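You operate a simulated robot arm through the tools that you are given. There is no shell and no other tool. Be economical: measure what you need, move in short steps, check, and stop when the job is done.

Carry out the task below with a simulated robot arm. There is one attempt and no reset: what you move stays moved.

TASK
Stack the clay spool marked "R1" from the top of the long steel bench on top of the clay spool labelled "J3".

It is judged by the outcome, as a careful person would: the job done as asked, and still so three seconds after it is handed in. It fails if anything else is knocked over, pushed out of place, dropped, spilled or broken.

THE ROBOT
A 7-joint arm with a two-finger parallel gripper, fixed in place. Base frame: the origin is at the foot of the arm, x ahead of it, y to its left, z up; the work surface is at about z = 0. Readings come in mm, rad, newtons and seconds.
With the tool pointing down near the work surface it reaches from about 240 to 620 mm from the base axis. Its first joint turns from -1.152 to 1.152 rad. Payload 2.6 kg.
The tool frame sits at the grasp point between the pads (the TCP): z along the fingers, y along the line on which they close. The tips reach 30 mm beyond it. Largest opening 94 mm; finger width 28, thickness 10; the body of the gripper, 50 by 96 mm, starts 55 mm behind the TCP.
Orientation is that of the tool frame in the base frame, as a unit quaternion [x, y, z, w]. With the fingers straight down and closing along the base's y, the tool's x points along the base's -x, its y along +y and its z along -z.

THE INTERFACE
- The arm moves only by the tool step_arm. Its argument "steps" is a list of rows, each a list of 4 numbers: the shift along the tool's x, y, z in units of 200 mm (1.0 is 200 mm), then the turn about the tool's z in units of 120 degrees (1.0 is 120 degrees). In form: [[dx, dy, dz, spin], ...]. A call has 1 to 12 rows; each row is the pose to reach, as a shift and turn from the pose commanded when the call began, along the tool's axes at that moment. "hand" is the closure, from 0 (fully open) to 1 (shut), set as the call begins (left out, the last holds). A call with a number of a shift or a turn outside -1 to 1 is refused whole. Each row takes 0.2 s and may step no farther than 50 mm and 0.15 rad from the row before; otherwise, or with a gripper value out of range, the whole call is refused. Where a pose cannot be reached the arm comes as near as it can. A force on the tool above 40 N (or 10 N above the force at the start of the call, whichever is more), or a blocked arm, ends the call early, and 0.2 s more pass. Each finger travels about 72 mm/s and halts on what it meets, pressing with about 38 N; the grip force reading is that of the motor and also rises with nothing between the fingers. The clock runs only during rows and for 0.2 s after the last one: add rows that repeat a pose to give the fingers time. The reply holds the time, the measured pose of the TCP, the force on the tool along the base axes, the opening and the grip force, in the units named above and with some noise, and new pictures: "pictures" is both (left out), scene, wrist or none.
- Cameras (640 x 400 px; columns grow to the right, rows downward): "scene" is fixed at [16, 408.8, 580.2]; the picture's right is [-0.93, -0.38, 0.00], its down [-0.18, 0.45, -0.87] and it looks along [0.33, -0.81, -0.49] (base axes); focal length 350 px, centre (320, 200). "wrist" rides on the gripper at [-37, 0, -58] in the tool frame; the picture's right is [0.00, -1.00, 0.00], its down [0.97, 0.00, -0.24] and it looks along [0.24, 0.00, 0.97] (tool axes); focal length 218 px, centre (320, 200).
- probe_pixels(camera, pixels): for up to 12 pixels [column, row] of the newest picture of that camera ("zoom" is the newest enlarged one), the place [x, y, z] in the base frame of the surface seen there, good to about 2 mm, but the place of the scene camera against the robot may be out by one fixed shift of up to 12 mm in any direction. No time passes.
- inspect(camera, box): a new picture of the part [left, top, right, bottom] of that camera's present view, enlarged. No time passes.
- finish_job(): hands the job in; it is judged then, once.

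Keep the steps short. Do not move on a guess: measure, check each grasp and each placing, and mend mistakes. In all there are 60 turns and 120 pictures (those below and enlarged ones count). Leave the gripper open and the arm clear of the work at the hand-in unless told otherwise, and finish with a single line.

The tools are called after ">>>" as name(argument=value, ...) on one line, values as JSON. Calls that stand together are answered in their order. step_arm: Moves the arm, as the interface text tells. Its arguments: {"type":"object","properties":{"steps":{"type":"array","items":{"type":"array","items":{"type":"number"}}},"hand":{"type":"number"},"pictures":{"type":"string","enum":["both","scene","wrist","none"]}},"required":["steps"]} The other tools are called the same way: probe_pixels (camera, pixels) gives the place of the surface under pixels of a picture; inspect (camera, box) takes an enlarged picture of a part of a camera's view; finish_job () hands the job in.

At the start:

```text
time_s: 0.0
position: [260.0, -318.9, 302.7]
tcp_rot: [0.0, 1.0, 0.0, 0.0]
contact_force: [0.8, -0.8, -0.4]
width: 93.9
finger_force: 0.1
```

scene: 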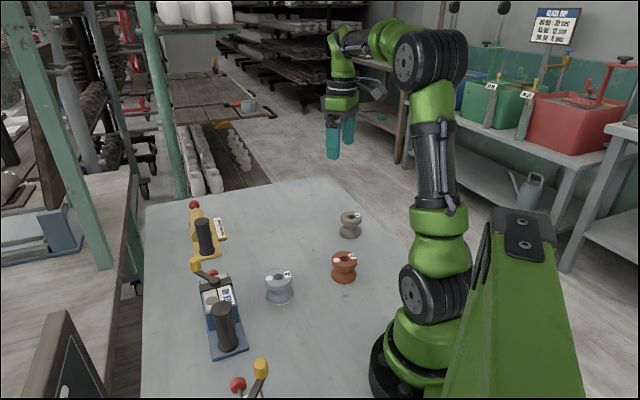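
wrist: 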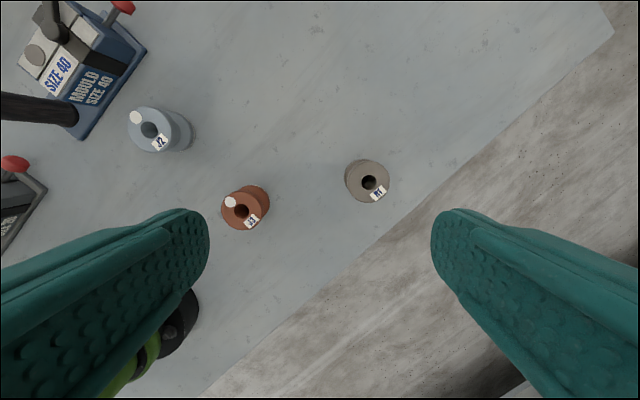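

I see three spools; the wrist picture shows labels near (378,195), (251,221) and (160,142). I'll enlarge to read them.

>>> inspect(camera="wrist", box=[200, 130, 420, 260])

>>> inspect(camera="scene", box=[240, 190, 400, 310])

>>> probe_pixels(camera="wrist", pixels=[[355, 180], [383, 180], [369, 170], [378, 195], [230, 210], [255, 210], [251, 221], [241, 224], [148, 118], [160, 142], [400, 150], [300, 200]])

```text
2.91 times, centred on (310, 195) of wrist
```

zoom: 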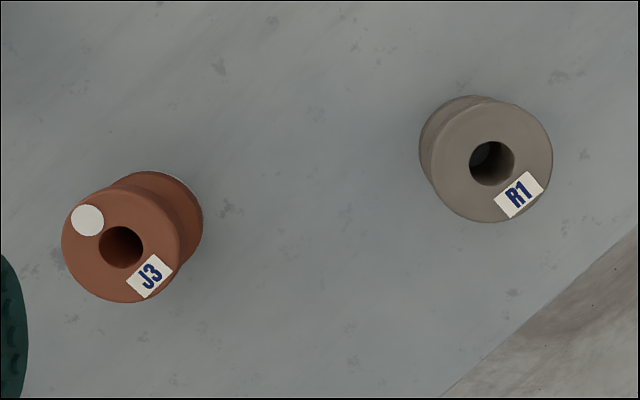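

```text
3.33 times, centred on (320, 250) of scene
```

zoom: 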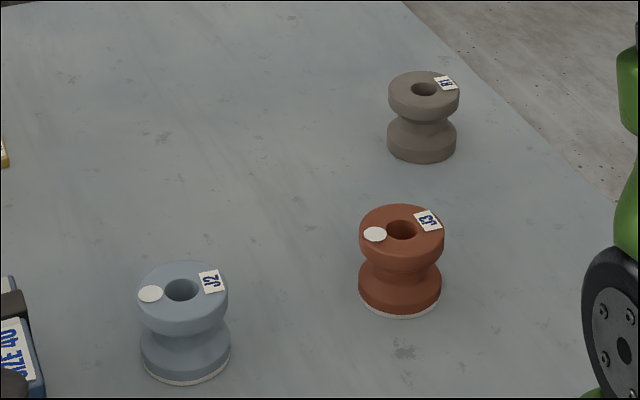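

```text
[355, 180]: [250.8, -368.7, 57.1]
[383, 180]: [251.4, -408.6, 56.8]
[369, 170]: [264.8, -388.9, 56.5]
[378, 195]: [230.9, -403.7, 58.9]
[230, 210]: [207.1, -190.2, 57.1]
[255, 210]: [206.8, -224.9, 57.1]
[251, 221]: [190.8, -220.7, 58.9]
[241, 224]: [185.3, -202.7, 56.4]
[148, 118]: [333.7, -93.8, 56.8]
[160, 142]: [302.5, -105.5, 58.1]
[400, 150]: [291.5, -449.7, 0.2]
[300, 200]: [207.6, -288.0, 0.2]
```

The grey spool at wrist (369,182) is R1, with its top centre near (248,-389,57). The orange one at (242,211) is J3, near (204,-206,57). I'll move above R1 with the hand open, come down to about z 180, and measure again.

>>> step_arm(steps=[[0.03, -0.175, 0, 0], [0.06, -0.35, 0, 0], [0.06, -0.35, 0.2, 0], [0.06, -0.35, 0.4, 0], [0.06, -0.35, 0.6, 0], [0.06, -0.35, 0.6, 0]], hand=0)

```text
time_s: 1.4
position: [248.3, -387.7, 184.6]
tcp_rot: [0.0, 1.0, 0.0, -0.001]
contact_force: [-0.4, 0.7, -0.5]
width: 93.8
finger_force: 0.1
```

scene: 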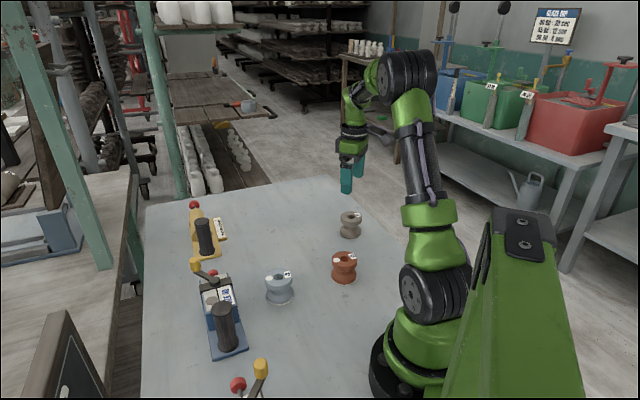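
wrist: 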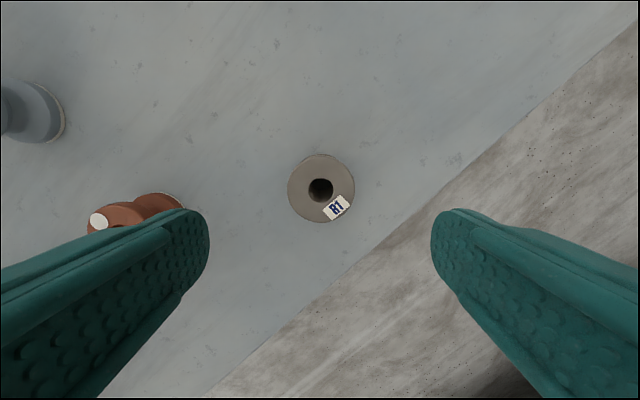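

R1 is now centred near (321,189). I'll probe its rim to get its centre and diameter.

>>> probe_pixels(camera="wrist", pixels=[[291, 189], [351, 189], [321, 159], [321, 218], [286, 189], [356, 189], [300, 168], [300, 210], [342, 168]])

```text
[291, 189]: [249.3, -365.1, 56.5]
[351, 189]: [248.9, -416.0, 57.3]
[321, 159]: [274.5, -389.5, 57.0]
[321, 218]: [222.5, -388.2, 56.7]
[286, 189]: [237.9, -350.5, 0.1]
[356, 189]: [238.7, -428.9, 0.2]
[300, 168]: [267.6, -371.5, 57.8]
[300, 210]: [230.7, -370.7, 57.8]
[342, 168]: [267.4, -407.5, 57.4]
```

R1's centre is about (249,-390), it is about 57 mm across and 57 mm high, so it fits between the open fingers. I'll descend to TCP z≈45, which puts the tips at 15 mm.

>>> step_arm(steps=[[-0.002, -0.006, 0.2, 0], [-0.002, -0.006, 0.4, 0], [-0.002, -0.006, 0.55, 0], [-0.002, -0.006, 0.64, 0], [-0.002, -0.006, 0.69, 0], [-0.002, -0.006, 0.69, 0]])

```text
time_s: 2.8
position: [249.3, -391.4, 43.9]
tcp_rot: [0.0, 1.0, 0.0, -0.001]
contact_force: [-0.8, 0.2, 0.2]
width: 94.0
finger_force: 0.1
```

scene: 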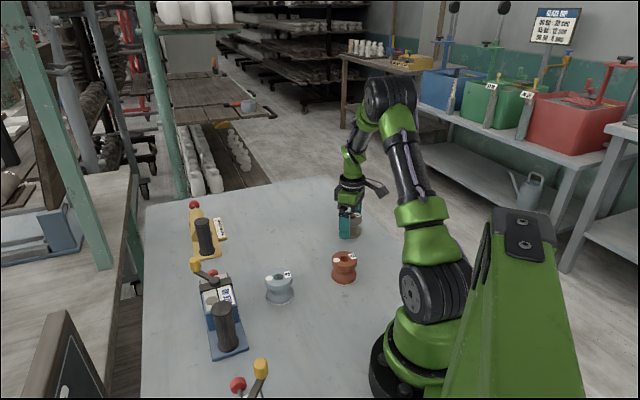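
wrist: 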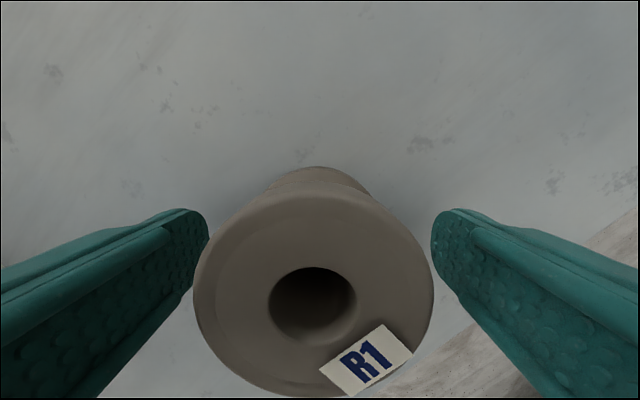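

The fingers straddle R1 with no contact force. I'll close them in place.

>>> step_arm(steps=[[0, 0, 0, 0], [0, 0, 0, 0], [0, 0, 0, 0], [0, 0, 0, 0], [0, 0, 0, 0]], hand=1, pictures="wrist")

```text
time_s: 4.0
position: [249.8, -390.5, 44.5]
tcp_rot: [0.001, 1.0, -0.001, 0.0]
contact_force: [-0.4, -0.2, -0.1]
width: 60.6
finger_force: 38.3
```

wrist: 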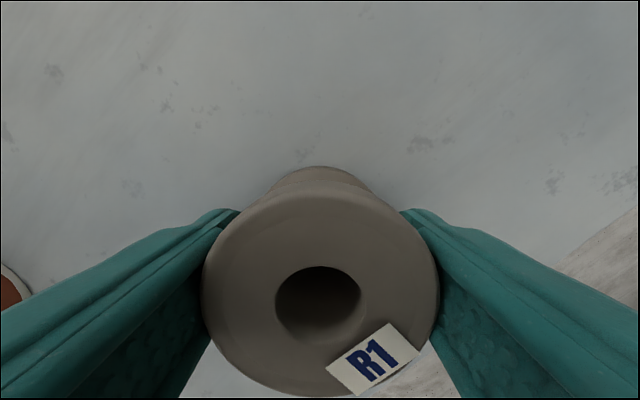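

The fingers halted at 60.6 mm with 38 N, so R1 is held. I'll lift it straight up 130 mm and check.

>>> step_arm(steps=[[0, 0, -0.1, 0], [0, 0, -0.25, 0], [0, 0, -0.45, 0], [0, 0, -0.65, 0], [0, 0, -0.65, 0]])

```text
time_s: 5.2
position: [248.5, -389.6, 173.9]
tcp_rot: [0.0, 1.0, 0.0, 0.0]
contact_force: [-0.3, 0.5, -2.5]
width: 60.3
finger_force: 37.8
```

scene: 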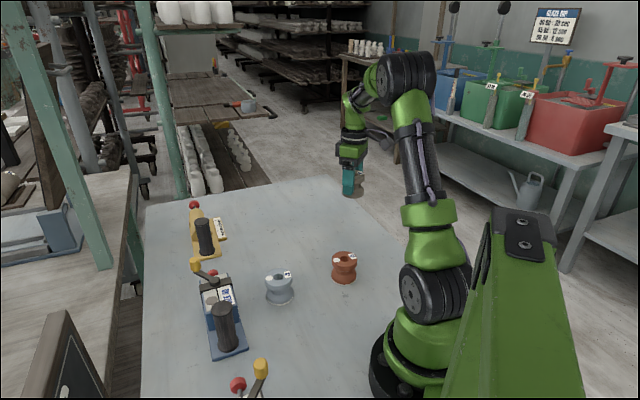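
wrist: 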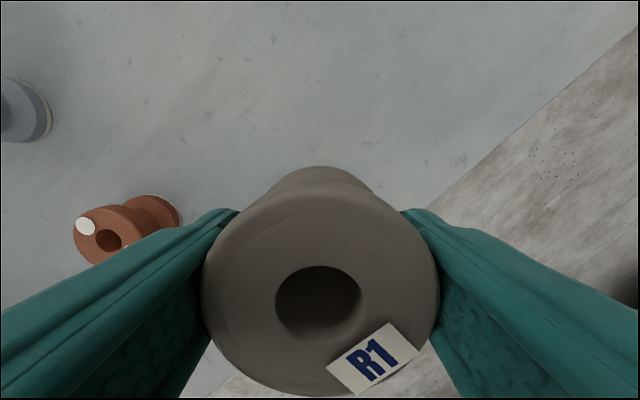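

R1 is held and level. Next I'll measure J3's top rim in an enlarged wrist view, and in the scene for comparison.

>>> inspect(camera="wrist", box=[60, 180, 200, 280])

```text
4.00 times, centred on (130, 230) of wrist
```

zoom: 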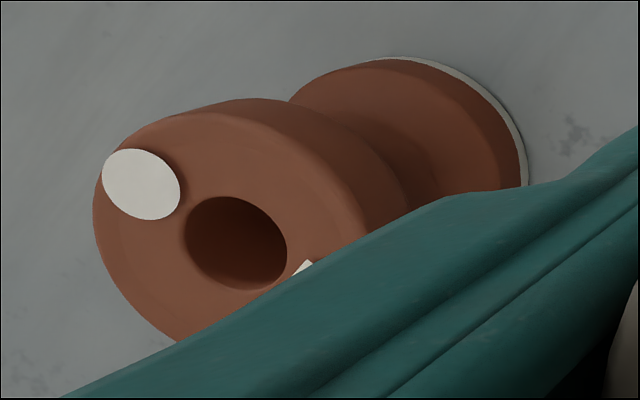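

I'll probe points just outside J3's hole, its outer rim, and the white disc at zoom (140,184).

>>> probe_pixels(camera="zoom", pixels=[[140, 184], [180, 235], [291, 248], [228, 193], [240, 293], [98, 215], [230, 120], [340, 200], [170, 330], [350, 240], [302, 267], [130, 290]])

>>> inspect(camera="scene", box=[312, 240, 376, 280])

```text
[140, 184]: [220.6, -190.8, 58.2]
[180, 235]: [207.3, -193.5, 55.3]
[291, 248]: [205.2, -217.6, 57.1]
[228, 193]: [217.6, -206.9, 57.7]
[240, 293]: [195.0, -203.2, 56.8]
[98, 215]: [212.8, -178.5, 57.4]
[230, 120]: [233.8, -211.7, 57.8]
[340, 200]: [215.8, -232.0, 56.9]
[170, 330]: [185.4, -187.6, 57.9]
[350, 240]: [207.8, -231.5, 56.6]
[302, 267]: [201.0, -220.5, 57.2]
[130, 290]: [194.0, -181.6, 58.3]
```

```text
10.00 times, centred on (344, 260) of scene
```

zoom: 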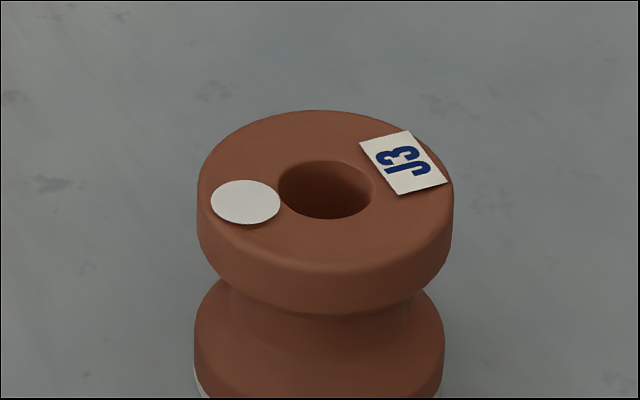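

J3's hole centre comes out at about (206,-206), with its top at z≈57. R1's underside is now at about z 130, clear of J3. I'll shift by (-43,+184) mm to sit above it.

>>> step_arm(steps=[[0.043, 0.184, 0, 0], [0.086, 0.368, 0, 0], [0.129, 0.552, 0, 0], [0.172, 0.736, 0, 0], [0.215, 0.922, 0, 0], [0.215, 0.922, 0, 0], [0.215, 0.922, 0, 0]])

```text
time_s: 6.8
position: [207.8, -205.4, 173.6]
tcp_rot: [0.0, 1.0, 0.0, 0.0]
contact_force: [0.2, 0.0, -2.5]
width: 60.9
finger_force: 38.4
```

scene: 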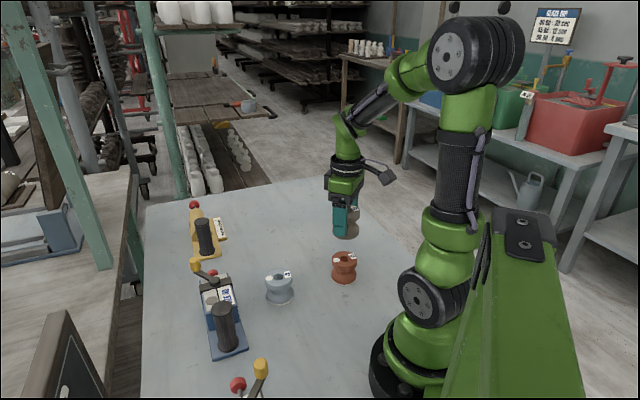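
wrist: 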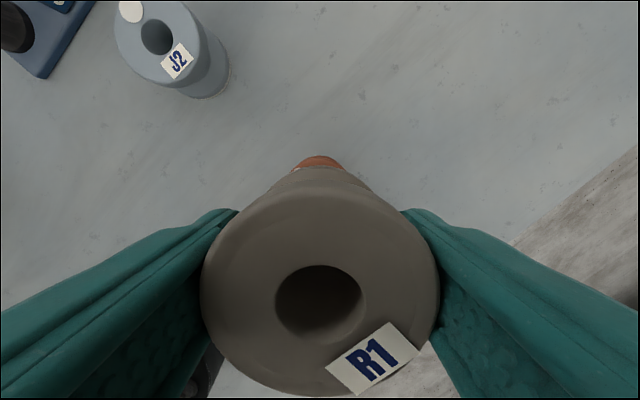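

R1 hangs above J3. To check alignment, I'll enlarge the scene around both and probe R1's hole rim in the wrist view.

>>> inspect(camera="scene", box=[288, 190, 400, 290])

>>> probe_pixels(camera="wrist", pixels=[[271, 300], [367, 300], [320, 260], [317, 341], [208, 290], [432, 290], [320, 200], [310, 392]])

```text
4.00 times, centred on (344, 240) of scene
```

zoom: 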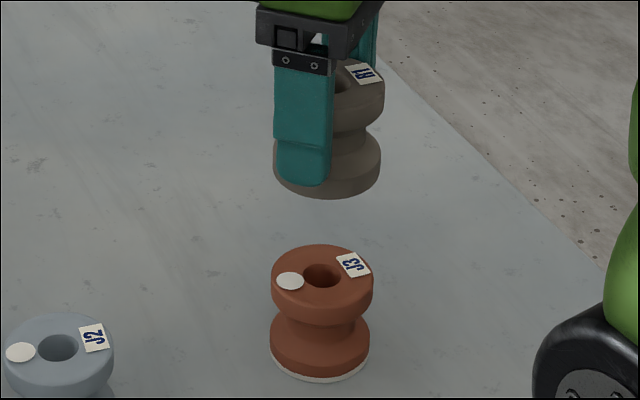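

```text
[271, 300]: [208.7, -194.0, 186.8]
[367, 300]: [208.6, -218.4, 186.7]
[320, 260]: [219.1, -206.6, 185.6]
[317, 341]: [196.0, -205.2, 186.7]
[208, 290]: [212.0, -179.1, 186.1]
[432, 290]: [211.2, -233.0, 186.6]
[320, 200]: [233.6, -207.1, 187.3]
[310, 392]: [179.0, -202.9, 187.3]
```

R1's centre is about (207,-206) and J3's about (206,-206), so they line up. The gap is about 72 mm, so I'll go down 68 mm and check.

>>> step_arm(steps=[[0.003, 0, 0.15, 0], [0.003, 0, 0.27, 0], [0.003, 0, 0.32, 0], [0.003, 0, 0.34, 0], [0.003, 0, 0.34, 0]], pictures="none")

>>> inspect(camera="scene", box=[304, 220, 384, 290])

```text
time_s: 8.0
position: [206.9, -206.5, 105.4]
tcp_rot: [0.0, 1.0, 0.0, 0.001]
contact_force: [0.4, -0.5, -2.0]
width: 60.8
finger_force: 37.7
```

```text
5.71 times, centred on (344, 255) of scene
```

zoom: 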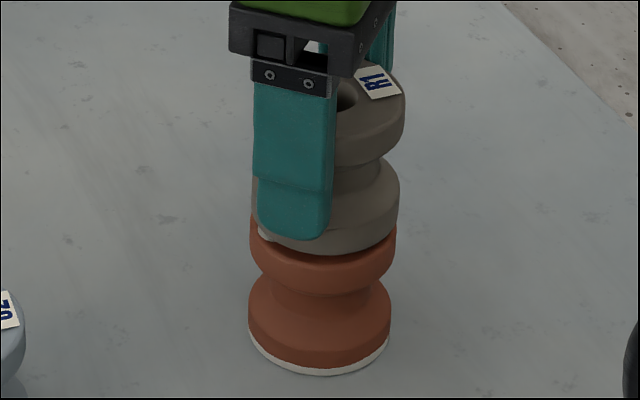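

R1 sits about 4 mm above J3, well lined up, and there's no contact yet. I'll lower it in fine steps and watch the force.

>>> step_arm(steps=[[0, 0, 0.005, 0], [0, 0, 0.01, 0], [0, 0, 0.0125, 0], [0, 0, 0.015, 0]], pictures="none")

```text
time_s: 9.0
position: [205.2, -206.7, 103.7]
tcp_rot: [0.0, 1.0, 0.0, 0.0]
contact_force: [-0.8, 0.0, -2.6]
width: 60.5
finger_force: 37.9
```

Still no contact at z≈103.7, and the force is only R1's weight. I'll go down another 2 mm in half-millimetre steps.

>>> step_arm(steps=[[0, 0, 0.0025, 0], [0, 0, 0.005, 0], [0, 0, 0.005, 0]], pictures="none")

>>> inspect(camera="scene", box=[320, 240, 368, 270])

```text
time_s: 9.8
position: [204.9, -206.4, 103.0]
tcp_rot: [0.0, 1.0, 0.0, -0.001]
contact_force: [1.1, -0.2, -2.3]
width: 60.4
finger_force: 38.3
```

```text
13.33 times, centred on (344, 255) of scene
```

zoom: 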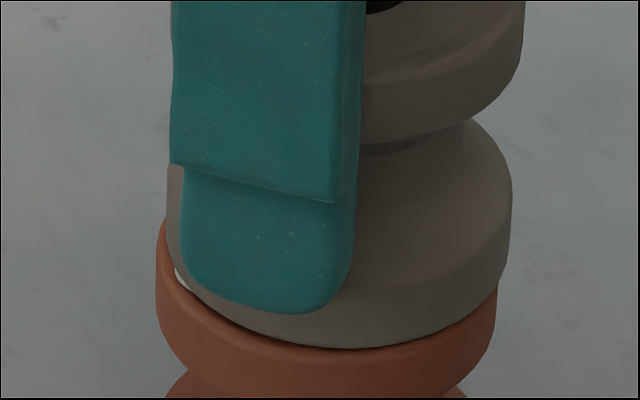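

A thin gap still shows and there's no contact force. I'll lower another 1.5 mm.

>>> step_arm(steps=[[0, 0, 0.0025, 0], [0, 0, 0.005, 0], [0, 0, 0.0075, 0], [0, 0, 0.0075, 0]], pictures="none")

>>> inspect(camera="scene", box=[320, 240, 368, 270])

```text
time_s: 10.8
position: [205.2, -205.9, 103.5]
tcp_rot: [0.0, 1.0, -0.002, 0.001]
contact_force: [-11.0, 2.5, 34.5]
width: 60.6
finger_force: 38.4
```

```text
13.33 times, centred on (344, 255) of scene
```

zoom: 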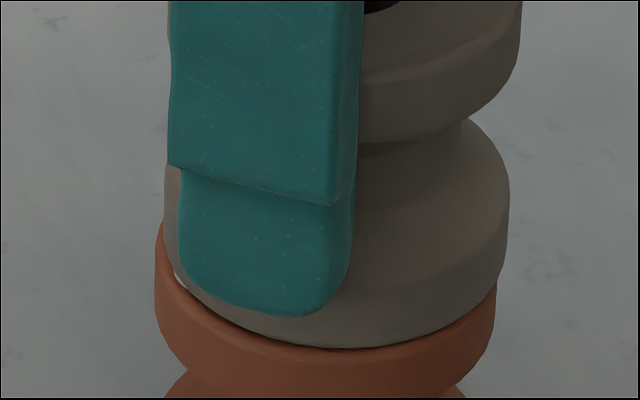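

Contact is made: 34 N upward with R1 resting on J3. I'll ease up 1 mm to take off the pressing before letting go.

>>> step_arm(steps=[[0, 0, -0.0025, 0], [0, 0, -0.005, 0], [0, 0, -0.005, 0]], pictures="none")

```text
time_s: 11.6
position: [205.3, -206.6, 101.4]
tcp_rot: [-0.001, 1.0, 0.0, 0.0]
contact_force: [2.1, -2.4, 2.7]
width: 60.3
finger_force: 38.1
```

The force is now a light 2.7 N, so R1 is resting on J3. I'll open the fingers in place.

>>> step_arm(steps=[[0, 0, 0, 0], [0, 0, 0, 0], [0, 0, 0, 0], [0, 0, 0, 0]], hand=0)

```text
time_s: 12.6
position: [204.6, -207.0, 103.6]
tcp_rot: [0.001, 1.0, 0.0, 0.0]
contact_force: [-0.1, -0.6, 0.8]
width: 93.8
finger_force: 0.0
```

scene: 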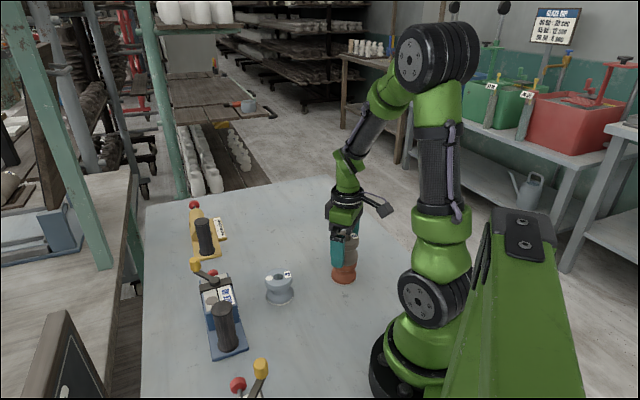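
wrist: 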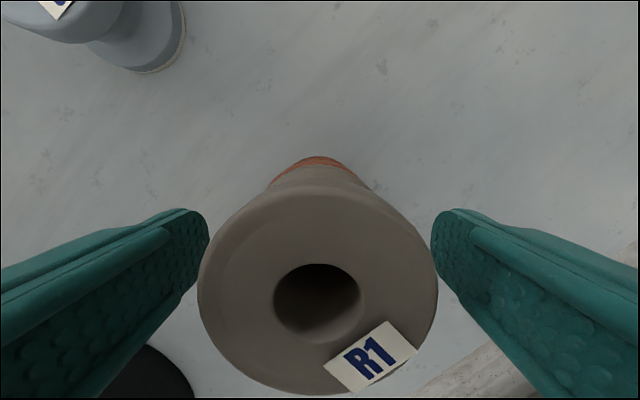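

The fingers are clear on both sides and R1 stands on J3. I'll go straight up 150 mm.

>>> step_arm(steps=[[0, 0, -0.1, 0], [0, 0, -0.25, 0], [0, 0, -0.4, 0], [0, 0, -0.6, 0], [0, 0, -0.75, 0], [0, 0, -0.75, 0]])

>>> inspect(camera="scene", box=[294, 210, 394, 290])

```text
time_s: 14.0
position: [205.8, -207.6, 253.6]
tcp_rot: [0.0, 1.0, 0.0, 0.0]
contact_force: [-0.4, -0.3, 0.5]
width: 94.1
finger_force: 0.1
```

scene: 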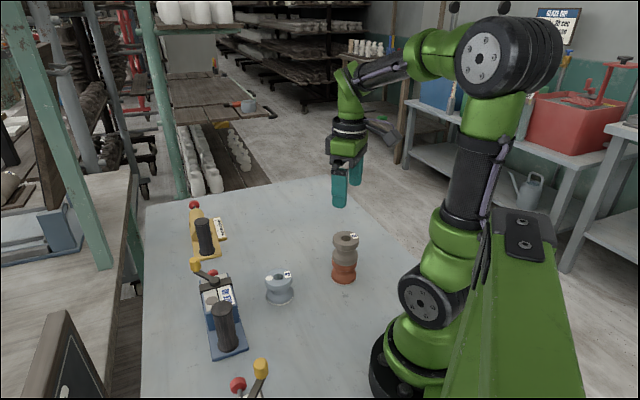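
wrist: 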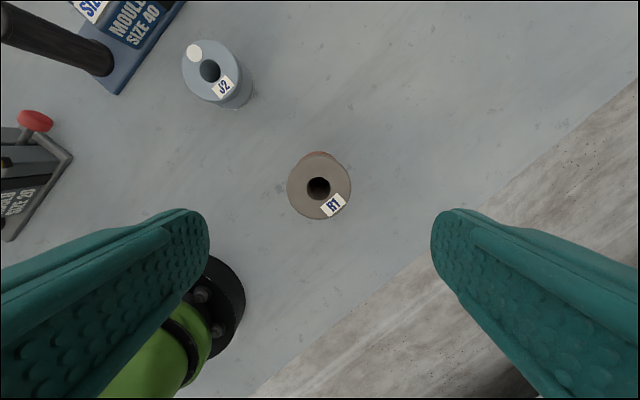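

```text
5.00 times, centred on (344, 250) of scene
```

zoom: 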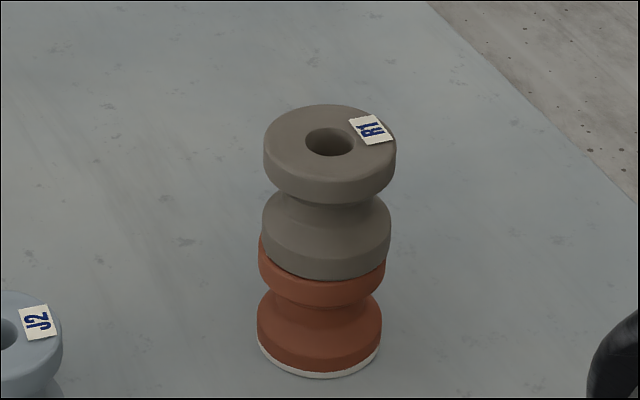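

R1 stands upright and centred on J3. J2 and the tools haven't moved, the gripper is open, and the arm is 150 mm up and clear, so I'm handing in.

>>> finish_job()

```text
The job is handed in.
```

R1 is stacked upright and centred on J3, nothing else was disturbed, and the gripper is open with the arm clear.
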